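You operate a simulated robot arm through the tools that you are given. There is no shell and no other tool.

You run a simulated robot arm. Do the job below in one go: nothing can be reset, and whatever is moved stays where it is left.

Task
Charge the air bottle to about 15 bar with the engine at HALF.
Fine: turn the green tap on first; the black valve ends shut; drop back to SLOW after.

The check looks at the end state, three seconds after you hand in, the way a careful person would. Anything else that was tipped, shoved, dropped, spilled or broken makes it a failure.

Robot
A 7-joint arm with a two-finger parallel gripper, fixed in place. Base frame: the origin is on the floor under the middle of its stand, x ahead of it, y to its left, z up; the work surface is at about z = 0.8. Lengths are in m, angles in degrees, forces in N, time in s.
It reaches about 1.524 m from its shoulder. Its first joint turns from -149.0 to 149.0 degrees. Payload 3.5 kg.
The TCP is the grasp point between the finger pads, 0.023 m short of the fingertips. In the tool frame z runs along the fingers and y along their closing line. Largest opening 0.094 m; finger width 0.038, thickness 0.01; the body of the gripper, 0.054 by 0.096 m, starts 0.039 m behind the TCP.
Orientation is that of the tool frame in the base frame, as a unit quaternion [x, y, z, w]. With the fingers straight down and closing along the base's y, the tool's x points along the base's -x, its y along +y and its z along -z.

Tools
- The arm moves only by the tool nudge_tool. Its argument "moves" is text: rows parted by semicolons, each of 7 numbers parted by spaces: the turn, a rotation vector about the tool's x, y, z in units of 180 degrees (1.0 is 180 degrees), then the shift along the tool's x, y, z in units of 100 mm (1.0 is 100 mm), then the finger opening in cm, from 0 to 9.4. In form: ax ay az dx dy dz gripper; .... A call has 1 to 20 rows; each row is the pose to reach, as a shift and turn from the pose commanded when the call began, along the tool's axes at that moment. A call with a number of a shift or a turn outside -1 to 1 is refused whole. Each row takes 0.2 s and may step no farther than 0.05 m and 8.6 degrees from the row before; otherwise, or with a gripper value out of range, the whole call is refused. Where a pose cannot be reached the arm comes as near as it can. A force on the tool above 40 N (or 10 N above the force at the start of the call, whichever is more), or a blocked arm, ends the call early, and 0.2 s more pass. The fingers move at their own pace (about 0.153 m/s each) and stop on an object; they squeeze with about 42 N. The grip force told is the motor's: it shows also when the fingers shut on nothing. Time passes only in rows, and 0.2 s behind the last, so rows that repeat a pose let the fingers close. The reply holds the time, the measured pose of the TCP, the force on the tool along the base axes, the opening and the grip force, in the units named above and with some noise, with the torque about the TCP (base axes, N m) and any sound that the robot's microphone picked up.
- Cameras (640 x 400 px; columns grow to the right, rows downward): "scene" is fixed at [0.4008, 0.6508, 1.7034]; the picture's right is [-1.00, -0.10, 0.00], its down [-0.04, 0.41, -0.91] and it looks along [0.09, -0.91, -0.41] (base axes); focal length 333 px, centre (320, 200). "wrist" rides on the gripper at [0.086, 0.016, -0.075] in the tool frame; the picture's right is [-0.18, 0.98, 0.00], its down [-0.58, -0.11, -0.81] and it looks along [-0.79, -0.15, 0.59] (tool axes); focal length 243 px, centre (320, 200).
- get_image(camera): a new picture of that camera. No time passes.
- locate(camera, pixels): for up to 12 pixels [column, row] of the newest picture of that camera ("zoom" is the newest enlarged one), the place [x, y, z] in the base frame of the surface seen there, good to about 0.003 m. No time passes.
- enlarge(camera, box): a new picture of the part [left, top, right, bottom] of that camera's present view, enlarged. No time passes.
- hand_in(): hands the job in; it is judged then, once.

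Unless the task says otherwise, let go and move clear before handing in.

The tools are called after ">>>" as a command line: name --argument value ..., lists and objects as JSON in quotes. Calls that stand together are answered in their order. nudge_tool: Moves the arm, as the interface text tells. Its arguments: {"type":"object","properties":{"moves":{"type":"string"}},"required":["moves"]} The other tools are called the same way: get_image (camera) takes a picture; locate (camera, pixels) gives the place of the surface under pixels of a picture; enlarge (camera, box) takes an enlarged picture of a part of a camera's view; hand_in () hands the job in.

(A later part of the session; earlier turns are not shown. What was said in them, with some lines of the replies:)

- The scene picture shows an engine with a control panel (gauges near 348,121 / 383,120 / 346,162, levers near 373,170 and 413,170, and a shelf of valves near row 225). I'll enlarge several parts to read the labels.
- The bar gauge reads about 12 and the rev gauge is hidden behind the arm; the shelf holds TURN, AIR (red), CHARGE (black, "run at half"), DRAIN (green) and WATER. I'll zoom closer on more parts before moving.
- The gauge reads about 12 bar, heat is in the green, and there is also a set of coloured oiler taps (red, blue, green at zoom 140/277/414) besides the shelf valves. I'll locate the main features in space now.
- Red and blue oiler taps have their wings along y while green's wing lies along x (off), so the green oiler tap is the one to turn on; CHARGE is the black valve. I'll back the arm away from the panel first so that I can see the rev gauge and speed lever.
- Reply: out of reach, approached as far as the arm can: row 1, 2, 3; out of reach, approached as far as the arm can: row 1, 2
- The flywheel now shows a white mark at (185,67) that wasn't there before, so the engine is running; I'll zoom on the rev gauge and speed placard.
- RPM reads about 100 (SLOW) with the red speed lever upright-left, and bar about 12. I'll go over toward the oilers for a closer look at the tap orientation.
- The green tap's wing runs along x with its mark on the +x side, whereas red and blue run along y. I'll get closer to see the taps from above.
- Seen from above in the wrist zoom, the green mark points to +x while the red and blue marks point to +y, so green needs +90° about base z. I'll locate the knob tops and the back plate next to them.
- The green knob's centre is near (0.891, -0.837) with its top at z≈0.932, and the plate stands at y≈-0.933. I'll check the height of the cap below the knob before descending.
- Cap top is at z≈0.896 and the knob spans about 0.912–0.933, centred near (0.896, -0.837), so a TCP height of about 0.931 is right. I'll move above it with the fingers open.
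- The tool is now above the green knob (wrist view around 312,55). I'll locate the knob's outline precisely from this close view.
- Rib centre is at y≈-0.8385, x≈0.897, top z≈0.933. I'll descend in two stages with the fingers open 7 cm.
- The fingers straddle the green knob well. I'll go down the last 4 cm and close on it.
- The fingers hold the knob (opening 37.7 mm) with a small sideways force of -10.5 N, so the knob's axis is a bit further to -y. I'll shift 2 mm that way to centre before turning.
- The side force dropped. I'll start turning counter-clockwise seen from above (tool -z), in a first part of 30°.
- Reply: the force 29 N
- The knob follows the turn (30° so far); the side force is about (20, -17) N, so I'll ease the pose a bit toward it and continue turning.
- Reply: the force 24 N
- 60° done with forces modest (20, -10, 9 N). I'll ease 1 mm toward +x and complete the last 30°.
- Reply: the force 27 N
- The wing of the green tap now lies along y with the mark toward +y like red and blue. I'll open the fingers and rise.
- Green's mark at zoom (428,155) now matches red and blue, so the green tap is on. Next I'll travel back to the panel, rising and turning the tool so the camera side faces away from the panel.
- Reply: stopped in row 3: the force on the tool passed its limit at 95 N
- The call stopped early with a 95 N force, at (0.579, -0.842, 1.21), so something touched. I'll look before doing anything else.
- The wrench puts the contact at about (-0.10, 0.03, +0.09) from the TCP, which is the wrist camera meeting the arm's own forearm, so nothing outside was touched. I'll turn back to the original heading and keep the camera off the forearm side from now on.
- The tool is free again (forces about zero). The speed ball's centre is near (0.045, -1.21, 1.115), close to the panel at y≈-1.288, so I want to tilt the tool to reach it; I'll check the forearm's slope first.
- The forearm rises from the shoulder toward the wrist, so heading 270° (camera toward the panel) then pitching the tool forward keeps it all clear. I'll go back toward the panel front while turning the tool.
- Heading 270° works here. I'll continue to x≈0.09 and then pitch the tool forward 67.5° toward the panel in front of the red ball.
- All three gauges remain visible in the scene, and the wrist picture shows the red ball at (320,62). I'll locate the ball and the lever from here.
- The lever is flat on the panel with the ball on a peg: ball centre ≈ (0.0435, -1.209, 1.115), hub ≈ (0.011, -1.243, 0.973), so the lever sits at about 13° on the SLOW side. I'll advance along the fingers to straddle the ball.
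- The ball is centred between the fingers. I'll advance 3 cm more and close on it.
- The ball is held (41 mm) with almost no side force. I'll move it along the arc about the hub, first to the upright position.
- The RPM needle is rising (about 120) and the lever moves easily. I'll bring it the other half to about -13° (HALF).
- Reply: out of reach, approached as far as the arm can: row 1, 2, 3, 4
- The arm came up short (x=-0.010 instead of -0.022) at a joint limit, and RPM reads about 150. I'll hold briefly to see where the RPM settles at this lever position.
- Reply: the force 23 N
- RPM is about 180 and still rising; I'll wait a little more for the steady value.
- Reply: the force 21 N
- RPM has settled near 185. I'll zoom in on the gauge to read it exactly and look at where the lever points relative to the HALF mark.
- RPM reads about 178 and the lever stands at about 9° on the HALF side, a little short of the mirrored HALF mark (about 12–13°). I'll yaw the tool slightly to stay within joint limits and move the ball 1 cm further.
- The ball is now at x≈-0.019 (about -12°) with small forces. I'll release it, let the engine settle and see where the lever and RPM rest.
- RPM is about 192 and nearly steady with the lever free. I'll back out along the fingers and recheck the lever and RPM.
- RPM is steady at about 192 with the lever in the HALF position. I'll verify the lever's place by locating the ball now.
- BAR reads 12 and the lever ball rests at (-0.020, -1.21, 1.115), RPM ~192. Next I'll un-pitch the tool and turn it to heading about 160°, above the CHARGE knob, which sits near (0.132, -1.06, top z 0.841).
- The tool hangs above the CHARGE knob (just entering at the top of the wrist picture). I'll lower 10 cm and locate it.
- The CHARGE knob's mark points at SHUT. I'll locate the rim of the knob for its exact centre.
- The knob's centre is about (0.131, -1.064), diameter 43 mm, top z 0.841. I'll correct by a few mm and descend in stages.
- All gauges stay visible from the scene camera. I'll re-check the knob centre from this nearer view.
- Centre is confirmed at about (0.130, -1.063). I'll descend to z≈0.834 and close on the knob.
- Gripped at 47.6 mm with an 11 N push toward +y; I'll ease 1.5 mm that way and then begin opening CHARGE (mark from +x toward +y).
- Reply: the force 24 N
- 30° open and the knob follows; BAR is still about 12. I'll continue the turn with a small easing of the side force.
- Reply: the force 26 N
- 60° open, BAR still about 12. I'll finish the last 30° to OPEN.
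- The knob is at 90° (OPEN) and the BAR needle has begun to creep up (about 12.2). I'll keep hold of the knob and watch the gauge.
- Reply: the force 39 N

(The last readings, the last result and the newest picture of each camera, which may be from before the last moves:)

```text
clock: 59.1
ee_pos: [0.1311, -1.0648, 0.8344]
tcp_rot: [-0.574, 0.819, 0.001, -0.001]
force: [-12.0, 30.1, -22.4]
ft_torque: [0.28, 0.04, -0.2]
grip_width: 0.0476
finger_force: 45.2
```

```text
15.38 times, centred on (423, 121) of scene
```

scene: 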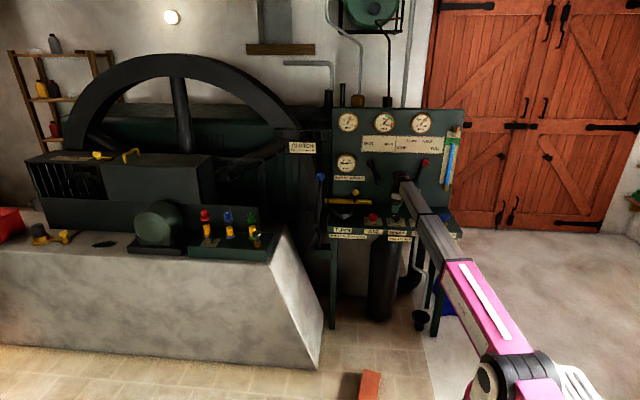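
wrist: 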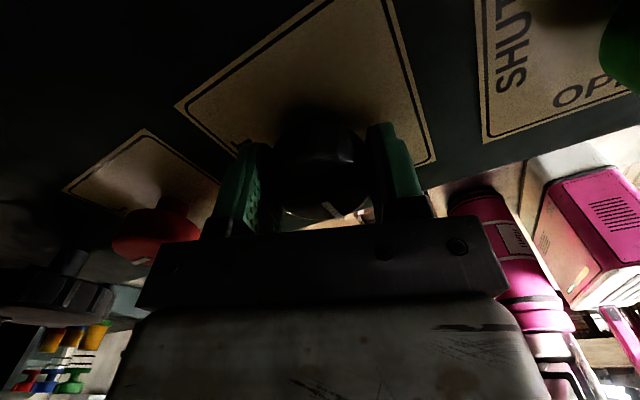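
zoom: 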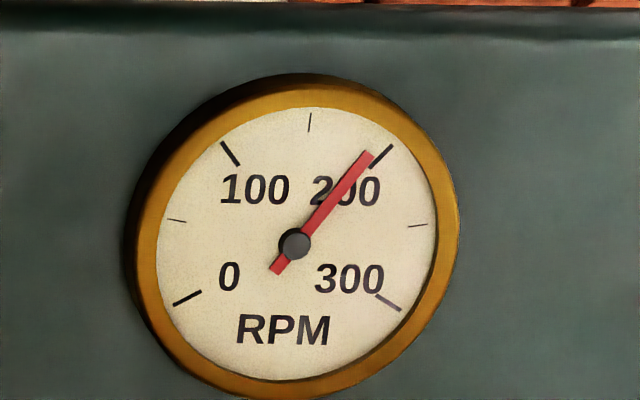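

BAR is now about 12.5 and rising ~0.14 bar/s with RPM steady near 193. I'll ease the sideways force slightly and keep waiting.

>>> nudge_tool --moves "0 0 0 -0.008 0.008 0.006 3.5; 0 0 0 -0.015 0.016 0.012 3.5; 0 0 0 -0.015 0.016 0.012 3.5; 0 0 0 -0.015 0.016 0.012 3.5; 0 0 0 -0.015 0.016 0.012 3.5; 0 0 0 -0.015 0.016 0.012 3.5; 0 0 0 -0.015 0.016 0.012 3.5; 0 0 0 -0.015 0.016 0.012 3.5; 0 0 0 -0.015 0.016 0.012 3.5; 0 0 0 -0.015 0.016 0.012 3.5; 0 0 0 -0.015 0.016 0.012 3.5; 0 0 0 -0.015 0.016 0.012 3.5; 0 0 0 -0.015 0.016 0.012 3.5; 0 0 0 -0.015 0.016 0.012 3.5; 0 0 0 -0.015 0.016 0.012 3.5; 0 0 0 -0.015 0.016 0.012 3.5; 0 0 0 -0.015 0.016 0.012 3.5; 0 0 0 -0.015 0.016 0.012 3.5; 0 0 0 -0.015 0.016 0.012 3.5; 0 0 0 -0.015 0.016 0.012 3.5"

>>> enlarge --camera "scene" --box '[330, 105, 370, 135]'

>>> enlarge --camera "scene" --box '[330, 105, 440, 175]'

```text
clock: 63.3
ee_pos: [0.1302, -1.0651, 0.834]
tcp_rot: [-0.574, 0.819, -0.003, -0.003]
force: [15.6, -23.6, 27.7]
ft_torque: [-0.1, -0.43, -0.13]
grip_width: 0.0475
finger_force: 44.7
```

```text
13.33 times, centred on (350, 120) of scene
```

zoom: 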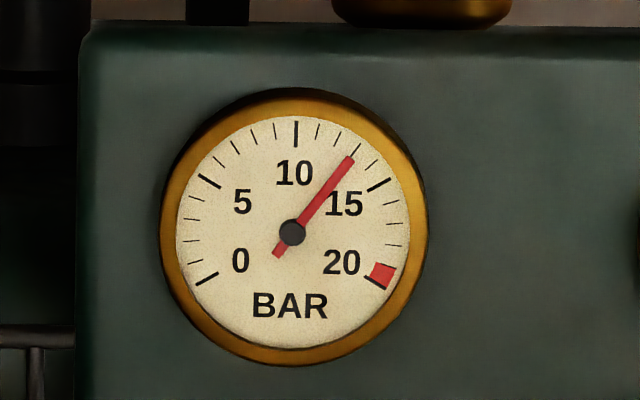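

```text
5.71 times, centred on (385, 140) of scene
```

zoom: 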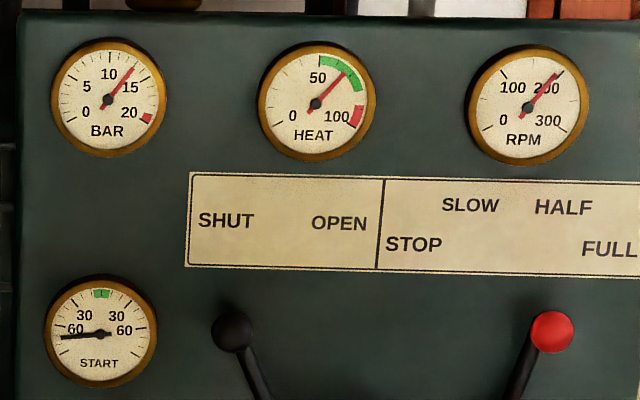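

BAR is about 13.1 (needle at the 13 tick) at 63.3 s. I'll undo half the easing and wait about 8 s more in two calls.

>>> nudge_tool --moves "0 0 0 0.007 -0.008 -0.006 3.5; 0 0 0 0.007 -0.008 -0.006 3.5; 0 0 0 0.007 -0.008 -0.006 3.5; 0 0 0 0.007 -0.008 -0.006 3.5; 0 0 0 0.007 -0.008 -0.006 3.5; 0 0 0 0.007 -0.008 -0.006 3.5; 0 0 0 0.007 -0.008 -0.006 3.5; 0 0 0 0.007 -0.008 -0.006 3.5; 0 0 0 0.007 -0.008 -0.006 3.5; 0 0 0 0.007 -0.008 -0.006 3.5; 0 0 0 0.007 -0.008 -0.006 3.5; 0 0 0 0.007 -0.008 -0.006 3.5; 0 0 0 0.007 -0.008 -0.006 3.5; 0 0 0 0.007 -0.008 -0.006 3.5; 0 0 0 0.007 -0.008 -0.006 3.5; 0 0 0 0.007 -0.008 -0.006 3.5; 0 0 0 0.007 -0.008 -0.006 3.5; 0 0 0 0.007 -0.008 -0.006 3.5; 0 0 0 0.007 -0.008 -0.006 3.5; 0 0 0 0.007 -0.008 -0.006 3.5"

>>> enlarge --camera "scene" --box '[330, 105, 370, 135]'

```text
clock: 67.5
ee_pos: [0.1317, -1.0649, 0.8327]
tcp_rot: [-0.574, 0.819, 0.0, -0.001]
force: [13.4, 7.5, -11.0]
ft_torque: [0.44, -0.29, -0.1]
grip_width: 0.0478
finger_force: 44.9
```

```text
13.33 times, centred on (350, 120) of scene
```

zoom: 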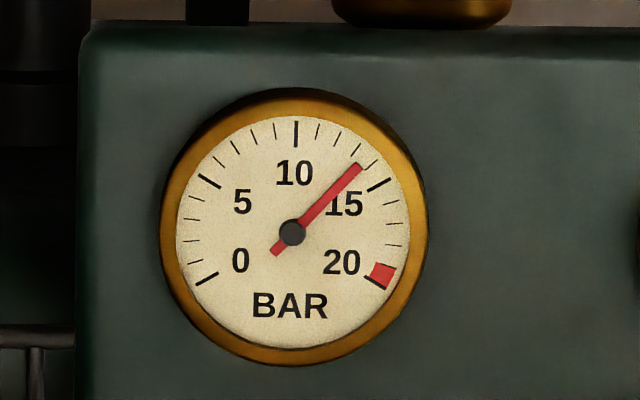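

BAR is about 13.7 at 67.5 s (rate ~0.145 bar/s). I'll wait another 4 s and read again.

>>> nudge_tool --moves "0 0 0 0 0 0 3.5; 0 0 0 0 0 0 3.5; 0 0 0 0 0 0 3.5; 0 0 0 0 0 0 3.5; 0 0 0 0 0 0 3.5; 0 0 0 0 0 0 3.5; 0 0 0 0 0 0 3.5; 0 0 0 0 0 0 3.5; 0 0 0 0 0 0 3.5; 0 0 0 0 0 0 3.5; 0 0 0 0 0 0 3.5; 0 0 0 0 0 0 3.5; 0 0 0 0 0 0 3.5; 0 0 0 0 0 0 3.5; 0 0 0 0 0 0 3.5; 0 0 0 0 0 0 3.5; 0 0 0 0 0 0 3.5; 0 0 0 0 0 0 3.5; 0 0 0 0 0 0 3.5; 0 0 0 0 0 0 3.5"

>>> enlarge --camera "scene" --box '[330, 105, 370, 135]'

```text
clock: 71.7
ee_pos: [0.1296, -1.0654, 0.8332]
tcp_rot: [-0.574, 0.819, 0.0, -0.002]
force: [11.0, 17.5, -15.7]
ft_torque: [0.29, -0.16, -0.08]
grip_width: 0.0475
finger_force: 44.8
```

```text
13.33 times, centred on (350, 120) of scene
```

zoom: 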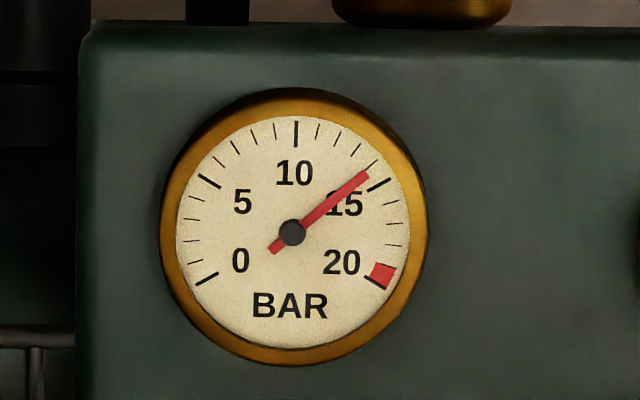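

BAR is about 14.3 at 71.7 s. I'll wait 2.8 s more (to about 14.7) and then start shutting.

>>> nudge_tool --moves "0 0 0 -0.009 -0.002 0.006 3.5; 0 0 0 -0.009 -0.002 0.006 3.5; 0 0 0 -0.009 -0.002 0.006 3.5; 0 0 0 -0.009 -0.002 0.006 3.5; 0 0 0 -0.009 -0.002 0.006 3.5; 0 0 0 -0.009 -0.002 0.006 3.5; 0 0 0 -0.009 -0.002 0.006 3.5; 0 0 0 -0.009 -0.002 0.006 3.5; 0 0 0 -0.009 -0.002 0.006 3.5; 0 0 0 -0.009 -0.002 0.006 3.5; 0 0 0 -0.009 -0.002 0.006 3.5; 0 0 0 -0.009 -0.002 0.006 3.5; 0 0 0 -0.009 -0.002 0.006 3.5"

>>> enlarge --camera "scene" --box '[330, 105, 370, 135]'

```text
clock: 74.5
ee_pos: [0.1299, -1.0648, 0.8343]
tcp_rot: [-0.574, 0.819, -0.002, -0.002]
force: [-6.3, -9.5, 10.8]
ft_torque: [-0.56, 0.33, -0.05]
grip_width: 0.0475
finger_force: 45.3
```

```text
13.33 times, centred on (350, 120) of scene
```

zoom: 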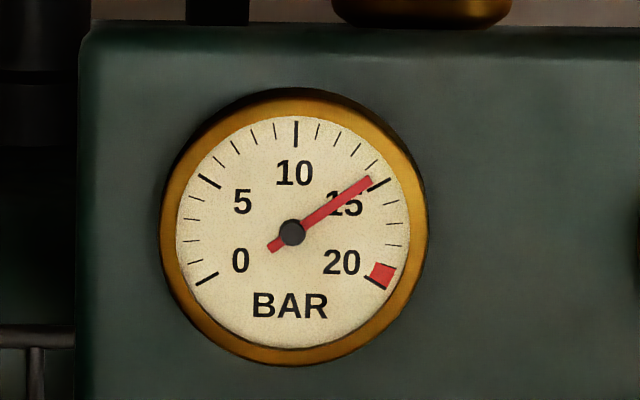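

BAR is about 14.65. I'll now turn the knob back toward SHUT (heading decreasing, tool +z).

>>> nudge_tool --moves "0 0 0.0417 0 0 0 3.5; 0 0 0.0833 0 0 0 3.5; 0 0 0.125 0 0 0 3.5; 0 0 0.1667 0 0 0 3.5"

>>> enlarge --camera "scene" --box '[330, 105, 370, 135]'

```text
clock: 75.5
ee_pos: [0.1303, -1.0648, 0.8325]
tcp_rot: [-0.341, 0.94, -0.002, -0.003]
force: [-6.5, -20.6, 12.5]
ft_torque: [-0.68, 0.58, 0.04]
grip_width: 0.0477
finger_force: 44.7
```

```text
13.33 times, centred on (350, 120) of scene
```

zoom: 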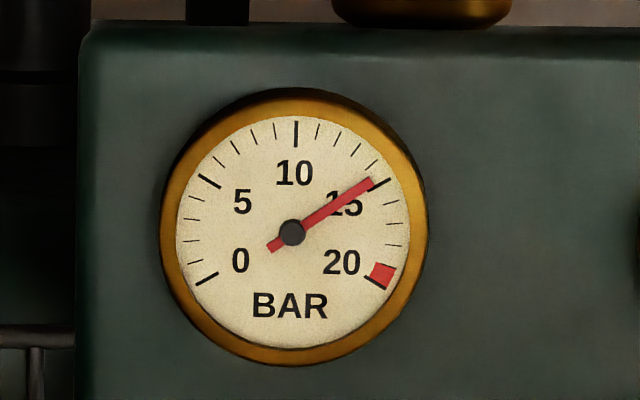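

BAR is about 14.8 with the knob at 60°. I'll ease the side force and carry on shutting.

>>> nudge_tool --moves "0 0 0 0.006 -0.008 0 3.5; 0 0 0.0417 0.006 -0.008 0 3.5; 0 0 0.0833 0.006 -0.008 0 3.5; 0 0 0.125 0.006 -0.008 0 3.5; 0 0 0.1667 0.006 -0.008 0 3.5"

>>> enlarge --camera "scene" --box '[330, 105, 370, 135]'

```text
clock: 76.7
ee_pos: [0.1311, -1.0653, 0.8327]
tcp_rot: [-0.087, 0.996, -0.001, 0.0]
force: [-1.4, -17.7, -0.3]
ft_torque: [0.16, 0.89, 0.0]
grip_width: 0.0475
finger_force: 45.0
```

```text
13.33 times, centred on (350, 120) of scene
```

zoom: 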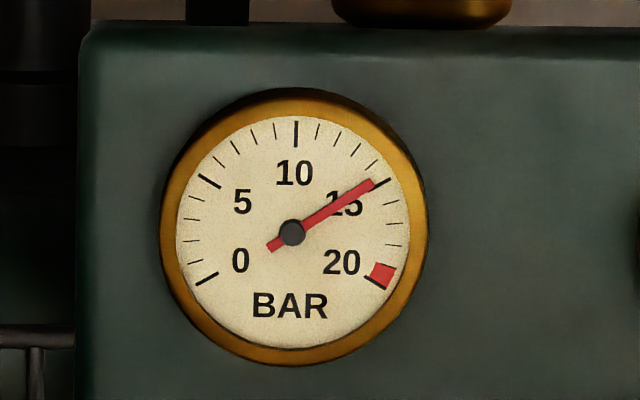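

BAR is about 14.9. I'll finish the last 30° to SHUT.

>>> nudge_tool --moves "0 0 0.0417 0 -0.008 0 3.5; 0 0 0.0833 0 -0.008 0 3.5; 0 0 0.125 0 -0.008 0 3.5; 0 0 0.1667 0 -0.008 0 3.5; 0 0 0.1667 0 -0.008 0 3.5"

>>> enlarge --camera "scene" --box '[330, 105, 370, 135]'

>>> get_image --camera "wrist"

```text
clock: 77.9
ee_pos: [0.1304, -1.0652, 0.8328]
tcp_rot: [0.173, 0.985, -0.002, -0.001]
force: [-0.5, -10.1, 0.1]
ft_torque: [0.34, 0.71, -0.02]
grip_width: 0.0473
finger_force: 44.8
```

```text
13.33 times, centred on (350, 120) of scene
```

zoom: 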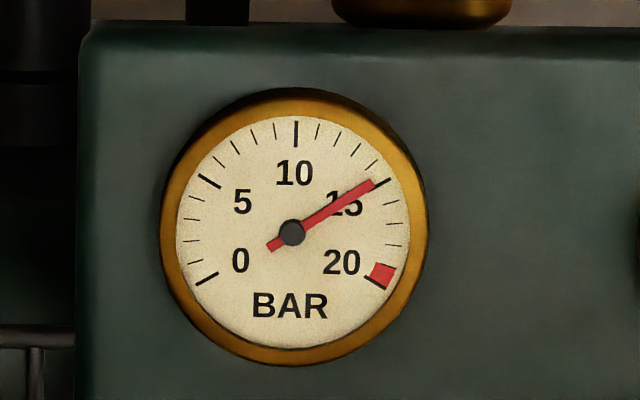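

```text
taken
```

wrist: 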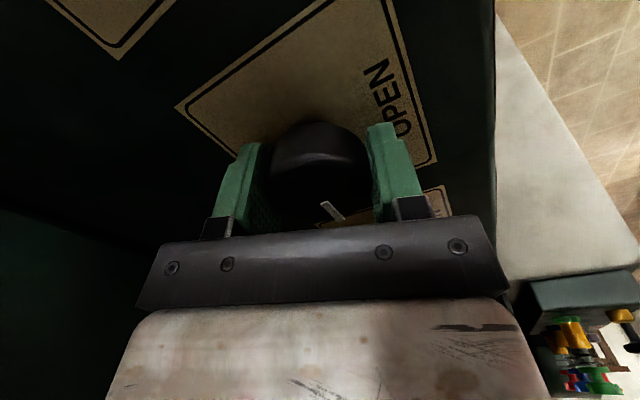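

The knob mark is back exactly where it was at the start (wrist (333,211) vs (332,209)) and BAR is just about 15. I'll press 3° further to be sure it is fully shut, then let go and rise.

>>> nudge_tool --moves "0 0 0.01 0 -0.004 0 3.5; 0 0 0.017 0 -0.004 0 3.5; 0 0 0.017 0 -0.004 0 3.5"

>>> nudge_tool --moves "0 0 0 0 0 0 5; 0 0 0 0 0 0 6.5; 0 0 0 0 0 0 7.5; 0 0 0 0 0 0 7.5"

>>> nudge_tool --moves "0 0 0 0 0 -0.2 7.5; 0 0 0 0 0 -0.5 7.5; 0 0 0 0 0 -1 7.5"

>>> get_image --camera "wrist"

>>> enlarge --camera "scene" --box '[330, 105, 370, 135]'

```text
clock: 78.7
ee_pos: [0.1311, -1.0661, 0.8335]
tcp_rot: [0.198, 0.98, -0.001, 0.0]
force: [0.9, -6.9, -3.0]
ft_torque: [-0.29, -0.39, 0.61]
grip_width: 0.0472
finger_force: 44.8
```

```text
clock: 79.7
ee_pos: [0.1306, -1.065, 0.8338]
tcp_rot: [0.199, 0.98, -0.002, 0.0]
force: [-0.1, -0.6, 1.0]
ft_torque: [0.01, 0.0, -0.01]
grip_width: 0.075
finger_force: 0.1
```

```text
clock: 80.5
ee_pos: [0.1315, -1.0666, 0.9333]
tcp_rot: [0.2, 0.98, -0.002, -0.001]
force: [0.3, 0.4, 0.7]
ft_torque: [-0.03, 0.0, -0.01]
grip_width: 0.0749
finger_force: 0.0
```

```text
taken
```

wrist: 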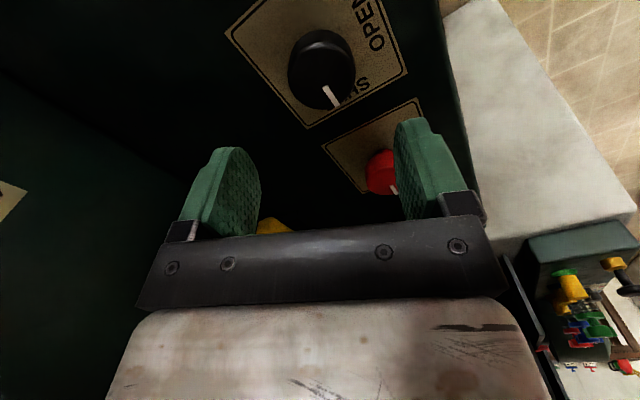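

```text
13.33 times, centred on (350, 120) of scene
```

zoom: 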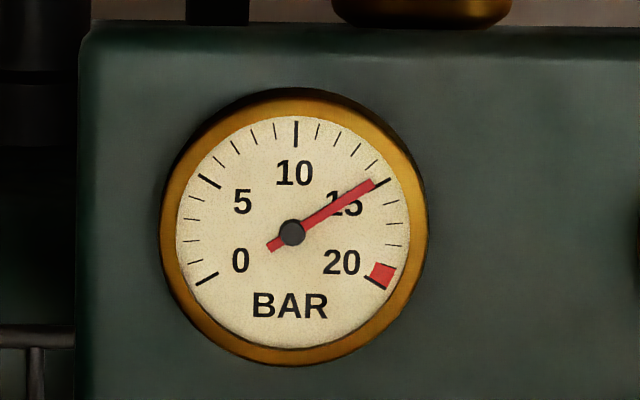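

A stop torque of 0.6 N·m confirmed SHUT, and BAR holds at about 15. Now I'll rise, turn and pitch the tool again to bring the speed lever back to SLOW.

>>> nudge_tool --moves "0 0 0 0 0 -0.33 7; 0 0 0 0 0 -0.66 7; 0 0 0 0 0 -1 7"

>>> nudge_tool --moves "0 0 -0.0389 0.042 0.004 -0.067 7; 0 0 -0.0777 0.084 0.008 -0.133 7; 0 0 -0.1166 0.126 0.011 -0.2 7; 0 0 -0.1555 0.168 0.015 -0.267 7; 0 0 -0.1943 0.21 0.019 -0.333 7; 0 0 -0.2332 0.252 0.023 -0.4 7; 0 0 -0.2721 0.294 0.027 -0.467 7; 0 0 -0.3109 0.336 0.03 -0.533 7; 0 0 -0.3498 0.378 0.034 -0.6 7; 0 0 -0.3887 0.42 0.038 -0.667 7; 0 0 -0.4275 0.462 0.042 -0.733 7; 0 0 -0.4664 0.504 0.046 -0.8 7; 0 0 -0.5053 0.546 0.049 -0.867 7; 0 0 -0.5441 0.588 0.053 -0.933 7; 0 0 -0.583 0.63 0.057 -1 7"

>>> get_image --camera "scene"

```text
clock: 81.3
ee_pos: [0.1353, -1.0632, 1.0334]
tcp_rot: [0.199, 0.98, -0.001, -0.001]
force: [0.2, 0.5, -0.2]
ft_torque: [0.02, 0.02, -0.02]
grip_width: 0.07
finger_force: 0.1
```

```text
clock: 84.5
ee_pos: [0.0759, -1.0344, 1.1337]
tcp_rot: [-0.657, 0.754, 0.0, -0.002]
force: [0.3, 0.0, -0.5]
ft_torque: [0.04, 0.01, 0.02]
grip_width: 0.0702
finger_force: 0.0
```

```text
taken
```

scene: 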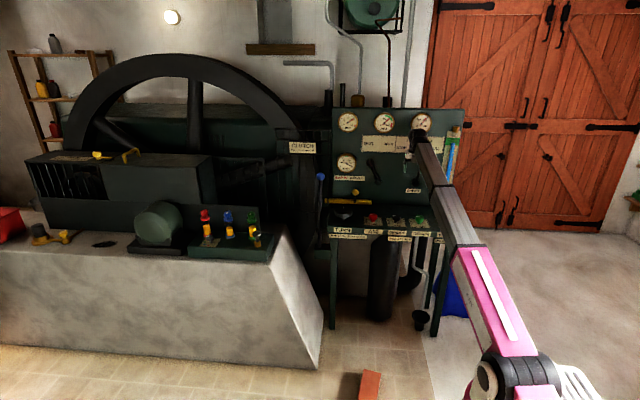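

The tool is at (0.076, -1.034, 1.134) with heading ~262°, clear of everything. Now I'll pitch forward and move to the approach pose in front of the red ball.

>>> nudge_tool --moves "0 0.0417 0 0.098 0.077 -0.018 7; 0 0.0833 0 0.197 0.154 -0.036 7; 0 0.125 0 0.295 0.231 -0.053 7; 0 0.1667 0 0.393 0.308 -0.071 7; 0 0.2083 0 0.492 0.386 -0.089 7; 0 0.25 0 0.59 0.463 -0.107 7; 0 0.2917 0 0.688 0.54 -0.124 7; 0 0.3333 0 0.787 0.617 -0.142 7; 0 0.375 0 0.885 0.694 -0.16 7"

>>> get_image --camera "wrist"

>>> get_image --camera "scene"

```text
clock: 86.5
ee_pos: [-0.0047, -1.1144, 1.151]
tcp_rot: [-0.544, 0.625, -0.366, -0.422]
force: [0.0, -0.1, 0.0]
ft_torque: [0.01, 0.04, 0.02]
grip_width: 0.0702
finger_force: 0.2
```

```text
taken
```

wrist: 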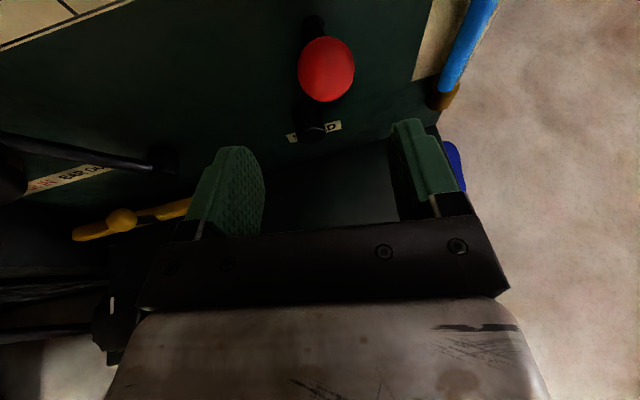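

```text
taken
```

scene: 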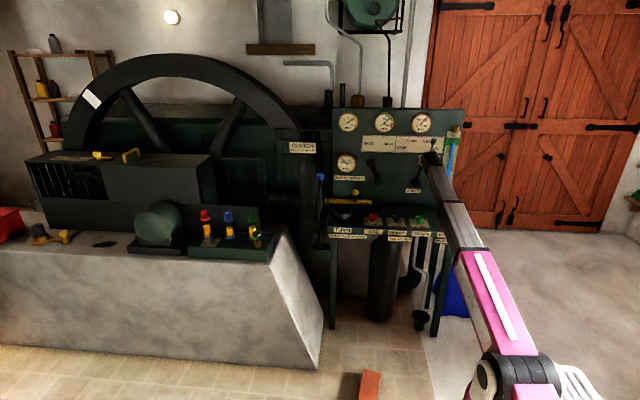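

The view matches my earlier exit pose (ball at (326,69)), just 2 mm off sideways. I'll advance 10 cm along the fingers and close on the ball.

>>> nudge_tool --moves "0 0 0 0 0.01 0.25 7; 0 0 0 0 0.02 0.5 7; 0 0 0 0 0.02 0.75 7; 0 0 0 0 0.02 1 7; 0 0 0 0 0.02 1 7"

>>> get_image --camera "wrist"

```text
clock: 87.7
ee_pos: [-0.0212, -1.2043, 1.111]
tcp_rot: [-0.545, 0.627, -0.365, -0.421]
force: [0.0, -0.6, -1.0]
ft_torque: [0.04, 0.03, 0.0]
grip_width: 0.07
finger_force: 0.0
```

```text
taken
```

wrist: 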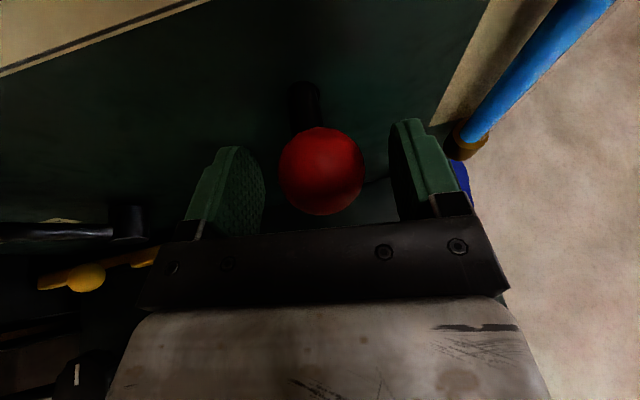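

The ball is centred between the fingers. I'll close on it.

>>> nudge_tool --moves "0 0 0 0 0 0 5; 0 0 0 0 0 0 4; 0 0 0 0 0 0 3; 0 0 0 0 0 0 2.5"

>>> nudge_tool --moves "0 0 0 0.013 -0.106 -0.022 2.5; 0 0 0 0.017 -0.211 -0.04 2.5; 0 0 0 0.015 -0.317 -0.055 2.5"

>>> enlarge --camera "scene" --box '[330, 105, 440, 175]'

```text
clock: 88.7
ee_pos: [-0.0215, -1.2043, 1.1115]
tcp_rot: [-0.545, 0.627, -0.365, -0.421]
force: [-0.8, -0.5, -0.3]
ft_torque: [-0.1, 0.04, 0.0]
grip_width: 0.0414
finger_force: 45.0
```

```text
clock: 89.5
ee_pos: [0.0108, -1.2032, 1.116]
tcp_rot: [-0.545, 0.626, -0.365, -0.422]
force: [-5.1, -2.3, 1.2]
ft_torque: [-0.34, 0.62, 0.01]
grip_width: 0.0415
finger_force: 44.9
```

```text
5.71 times, centred on (385, 140) of scene
```

zoom: 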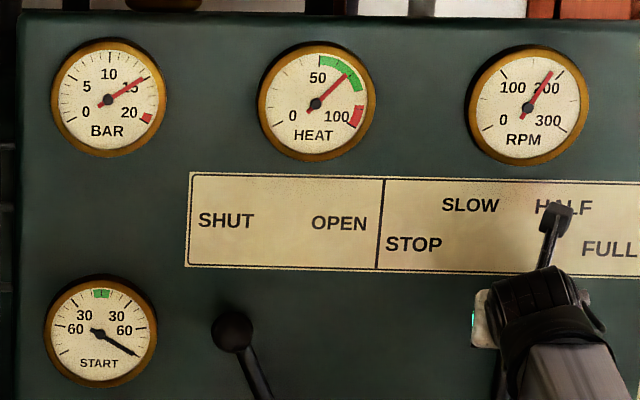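

Lever is upright and moving easily; RPM is dropping (~185). I'll finish the second half to the original SLOW position (x≈0.0434).

>>> nudge_tool --moves "0 0 0 -0.01 -0.106 -0.012 2.5; 0 0 0 -0.026 -0.213 -0.022 2.5; 0 0 0 -0.049 -0.323 -0.029 2.5; 0 0 0 -0.049 -0.323 -0.029 2.5; 0 0 0 -0.049 -0.323 -0.029 2.5"

>>> enlarge --camera "scene" --box '[330, 105, 440, 175]'

>>> get_image --camera "wrist"

```text
clock: 90.7
ee_pos: [0.0427, -1.2034, 1.1109]
tcp_rot: [-0.545, 0.627, -0.364, -0.421]
force: [-5.5, -4.4, -5.9]
ft_torque: [-0.5, 0.44, -0.1]
grip_width: 0.0413
finger_force: 44.8
```

```text
5.71 times, centred on (385, 140) of scene
```

zoom: 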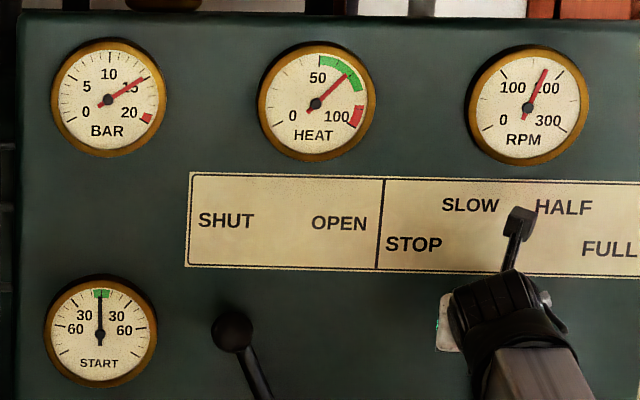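

```text
taken
```

wrist: 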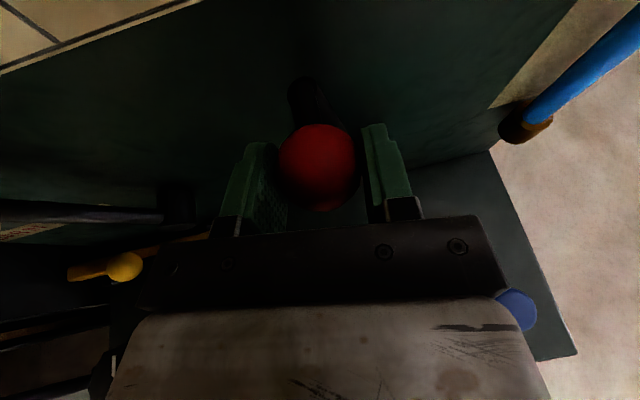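

The ball is at x≈0.043 (the original SLOW position) and RPM is falling. I'll release and let the engine settle before backing out.

>>> nudge_tool --moves "0 0 0 0 0 0 4.5; 0 0 0 0 0 0 6; 0 0 0 0 0 0 7; 0 0 0 0 0 0 7; 0 0 0 0 0 0 7; 0 0 0 0 0 0 7; 0 0 0 0 0 0 7; 0 0 0 0 0 0 7; 0 0 0 0 0 0 7; 0 0 0 0 0 0 7; 0 0 0 0 0 0 7; 0 0 0 0 0 0 7; 0 0 0 0 0 0 7; 0 0 0 0 0 0 7; 0 0 0 0 0 0 7; 0 0 0 0 0 0 7; 0 0 0 0 0 0 7; 0 0 0 0 0 0 7; 0 0 0 0 0 0 7; 0 0 0 0 0 0 7"

>>> enlarge --camera "scene" --box '[405, 108, 441, 134]'

>>> enlarge --camera "scene" --box '[330, 105, 370, 135]'

```text
clock: 94.9
ee_pos: [0.0435, -1.2027, 1.1123]
tcp_rot: [-0.545, 0.627, -0.364, -0.421]
force: [0.4, 0.0, -0.2]
ft_torque: [0.02, 0.0, -0.01]
grip_width: 0.0701
finger_force: 0.0
```

```text
15.38 times, centred on (423, 121) of scene
```

zoom: 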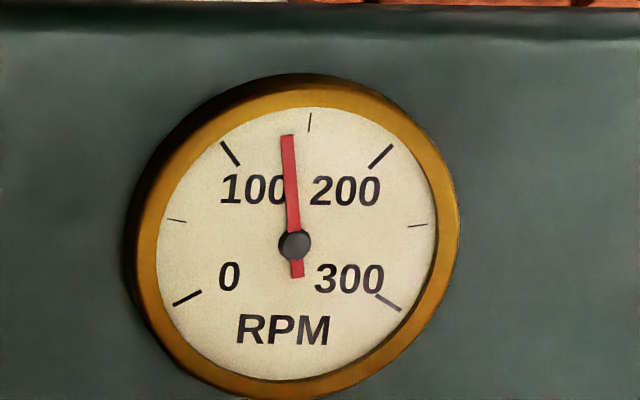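

```text
13.33 times, centred on (350, 120) of scene
```

zoom: 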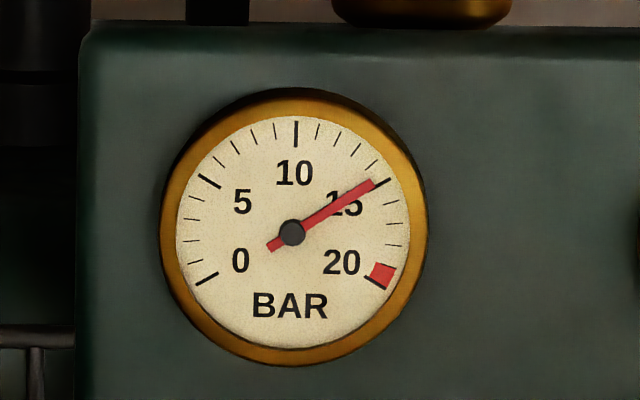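

RPM has dropped to about 135 and is still falling, with BAR steady at about 14.9–15. I'll back out of the lever and wait for the speed to settle.

>>> nudge_tool --moves "0 0 0 0 0 -0.2 7; 0 0 0 0 0 -0.4 7; 0 0 0 0 0 -0.7 7; 0 0 0 0 0 -1 7; 0 0 0 0 0 -1 7; 0 0 0 0 0 -1 7; 0 0 0 0 0 -1 7; 0 0 0 0 0 -1 7; 0 0 0 0 0 -1 7; 0 0 0 0 0 -1 7; 0 0 0 0 0 -1 7; 0 0 0 0 0 -1 7; 0 0 0 0 0 -1 7; 0 0 0 0 0 -1 7; 0 0 0 0 0 -1 7; 0 0 0 0 0 -1 7; 0 0 0 0 0 -1 7; 0 0 0 0 0 -1 7; 0 0 0 0 0 -1 7; 0 0 0 0 0 -1 7"

>>> nudge_tool --moves "0 0 0 0 0 0 7; 0 0 0 0 0 0 7; 0 0 0 0 0 0 7; 0 0 0 0 0 0 7; 0 0 0 0 0 0 7; 0 0 0 0 0 0 7; 0 0 0 0 0 0 7; 0 0 0 0 0 0 7; 0 0 0 0 0 0 7; 0 0 0 0 0 0 7; 0 0 0 0 0 0 7; 0 0 0 0 0 0 7; 0 0 0 0 0 0 7; 0 0 0 0 0 0 7; 0 0 0 0 0 0 7; 0 0 0 0 0 0 7; 0 0 0 0 0 0 7; 0 0 0 0 0 0 7; 0 0 0 0 0 0 7; 0 0 0 0 0 0 7"

>>> enlarge --camera "scene" --box '[405, 108, 441, 134]'

>>> get_image --camera "wrist"

>>> enlarge --camera "scene" --box '[330, 105, 440, 175]'

```text
clock: 99.1
ee_pos: [0.0566, -1.111, 1.1513]
tcp_rot: [-0.544, 0.627, -0.364, -0.421]
force: [0.9, 0.7, 1.6]
ft_torque: [-0.01, 0.01, 0.01]
grip_width: 0.0702
finger_force: 0.0
```

```text
clock: 103.3
ee_pos: [0.0565, -1.1108, 1.1513]
tcp_rot: [-0.545, 0.626, -0.365, -0.421]
force: [0.5, 0.1, -0.9]
ft_torque: [0.02, -0.01, -0.01]
grip_width: 0.07
finger_force: 0.1
```

```text
15.38 times, centred on (423, 121) of scene
```

zoom: 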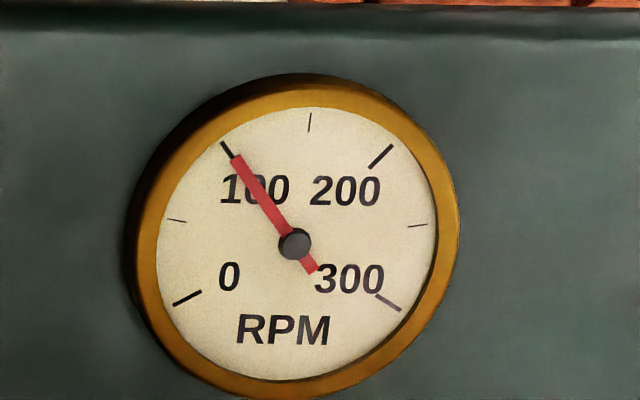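

```text
taken
```

wrist: 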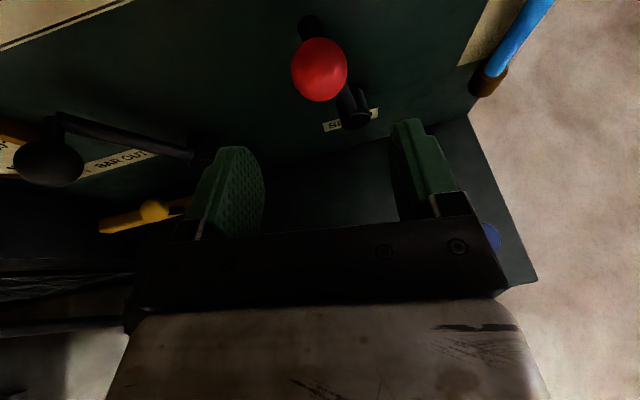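

```text
5.71 times, centred on (385, 140) of scene
```

zoom: 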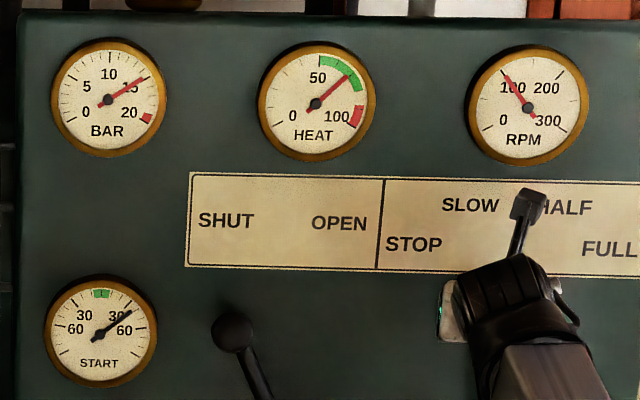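

RPM has settled back at about 100 (SLOW) and BAR holds near 15. I'll check the lever, valves and oilers once more and move the arm clear.

>>> locate --camera "wrist" --pixels '[[320, 69], [292, 69], [347, 69], [310, 25]]'

>>> nudge_tool --moves "0 -0.0417 0 0 -0.02 -0.1 7; 0 -0.0833 0 0 -0.03 -0.2 7; 0 -0.125 0 0 -0.05 -0.3 7; 0 -0.1667 0 0.02 -0.07 -0.4 7; 0 -0.2083 0 0.04 -0.09 -0.5 7; 0 -0.25 0 0.06 -0.1 -0.6 7; 0 -0.2917 0 0.08 -0.12 -0.7 7; 0 -0.3333 0 0.1 -0.13 -0.8 7; 0 -0.375 0 0.12 -0.15 -0.9 7"

>>> get_image --camera "scene"

>>> enlarge --camera "scene" --box '[340, 195, 450, 250]'

>>> enlarge --camera "scene" --box '[190, 195, 280, 250]'

>>> enlarge --camera "scene" --box '[330, 105, 370, 135]'

```text
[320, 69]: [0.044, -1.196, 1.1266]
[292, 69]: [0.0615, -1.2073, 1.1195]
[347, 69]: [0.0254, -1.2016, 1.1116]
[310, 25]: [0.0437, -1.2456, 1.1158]
```

```text
clock: 105.3
ee_pos: [0.084, -1.0354, 1.1964]
tcp_rot: [-0.656, 0.755, -0.001, -0.002]
force: [-0.8, 0.5, 0.5]
ft_torque: [-0.01, -0.02, -0.02]
grip_width: 0.0698
finger_force: 0.0
```

```text
taken
```

scene: 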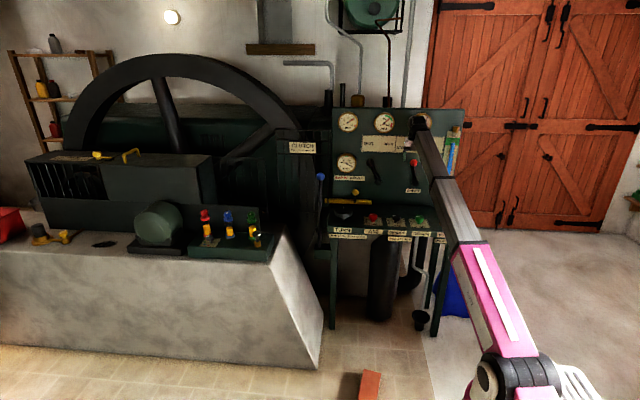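

```text
5.82 times, centred on (395, 222) of scene
```

zoom: 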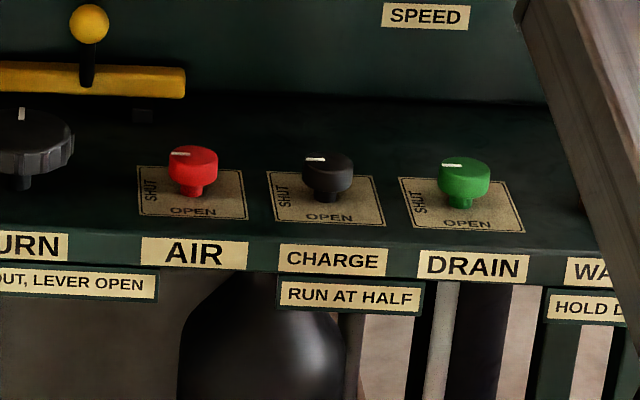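

```text
7.11 times, centred on (235, 222) of scene
```

zoom: 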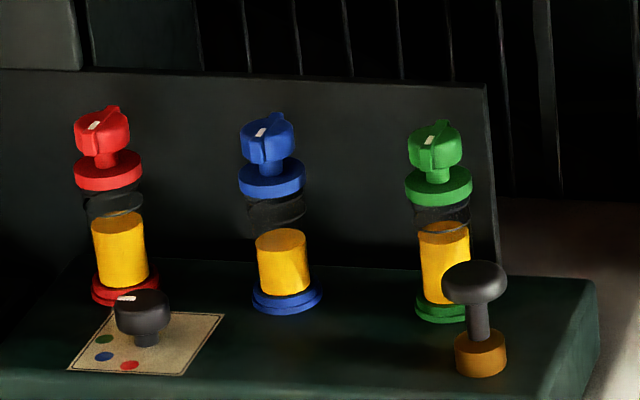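

```text
13.33 times, centred on (350, 120) of scene
```

zoom: 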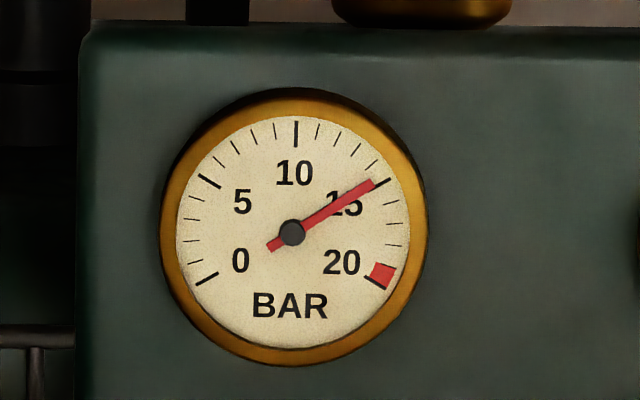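

Everything is as wanted: BAR sits at the 15 mark, the CHARGE mark is back at SHUT (zoom (316,158)), the red lever is at SLOW (ball at x≈0.043, RPM ~100), and the green oiler tap is on like the other two. The arm is clear with an open gripper, so I'm handing in.

>>> hand_in

```text
The job is handed in.
```

The air bottle is charged to about 15 bar, and I've handed the job in; no result has come back yet.

- **Green tap:** I took this to be the green oiler tap by the engine, since red and blue were already on and green was off. I turned it on first and left it on. There is also a green DRAIN valve on the shelf. I left that shut, because leaving it open would probably have let the bottle down.
- **Charging:** I moved the speed lever to HALF, where the engine settled at about 192 rpm. Then I opened the black CHARGE valve, and the gauge rose from 12 to just under 15 bar.
- **Black valve:** CHARGE is back at SHUT, turned until it met its stop. The gauge held steady for the 25 seconds or so before I handed in.
- **Speed:** the lever is back at SLOW, with the engine at about 100 rpm as it was at the start.

On the way back from the oilers, the wrist camera bumped the arm's own forearm, which stopped that move with a brief force of 95 N. From the force readings, nothing else was touched, and I saw nothing disturbed afterwards. The gripper is open and the arm is clear of the panel.
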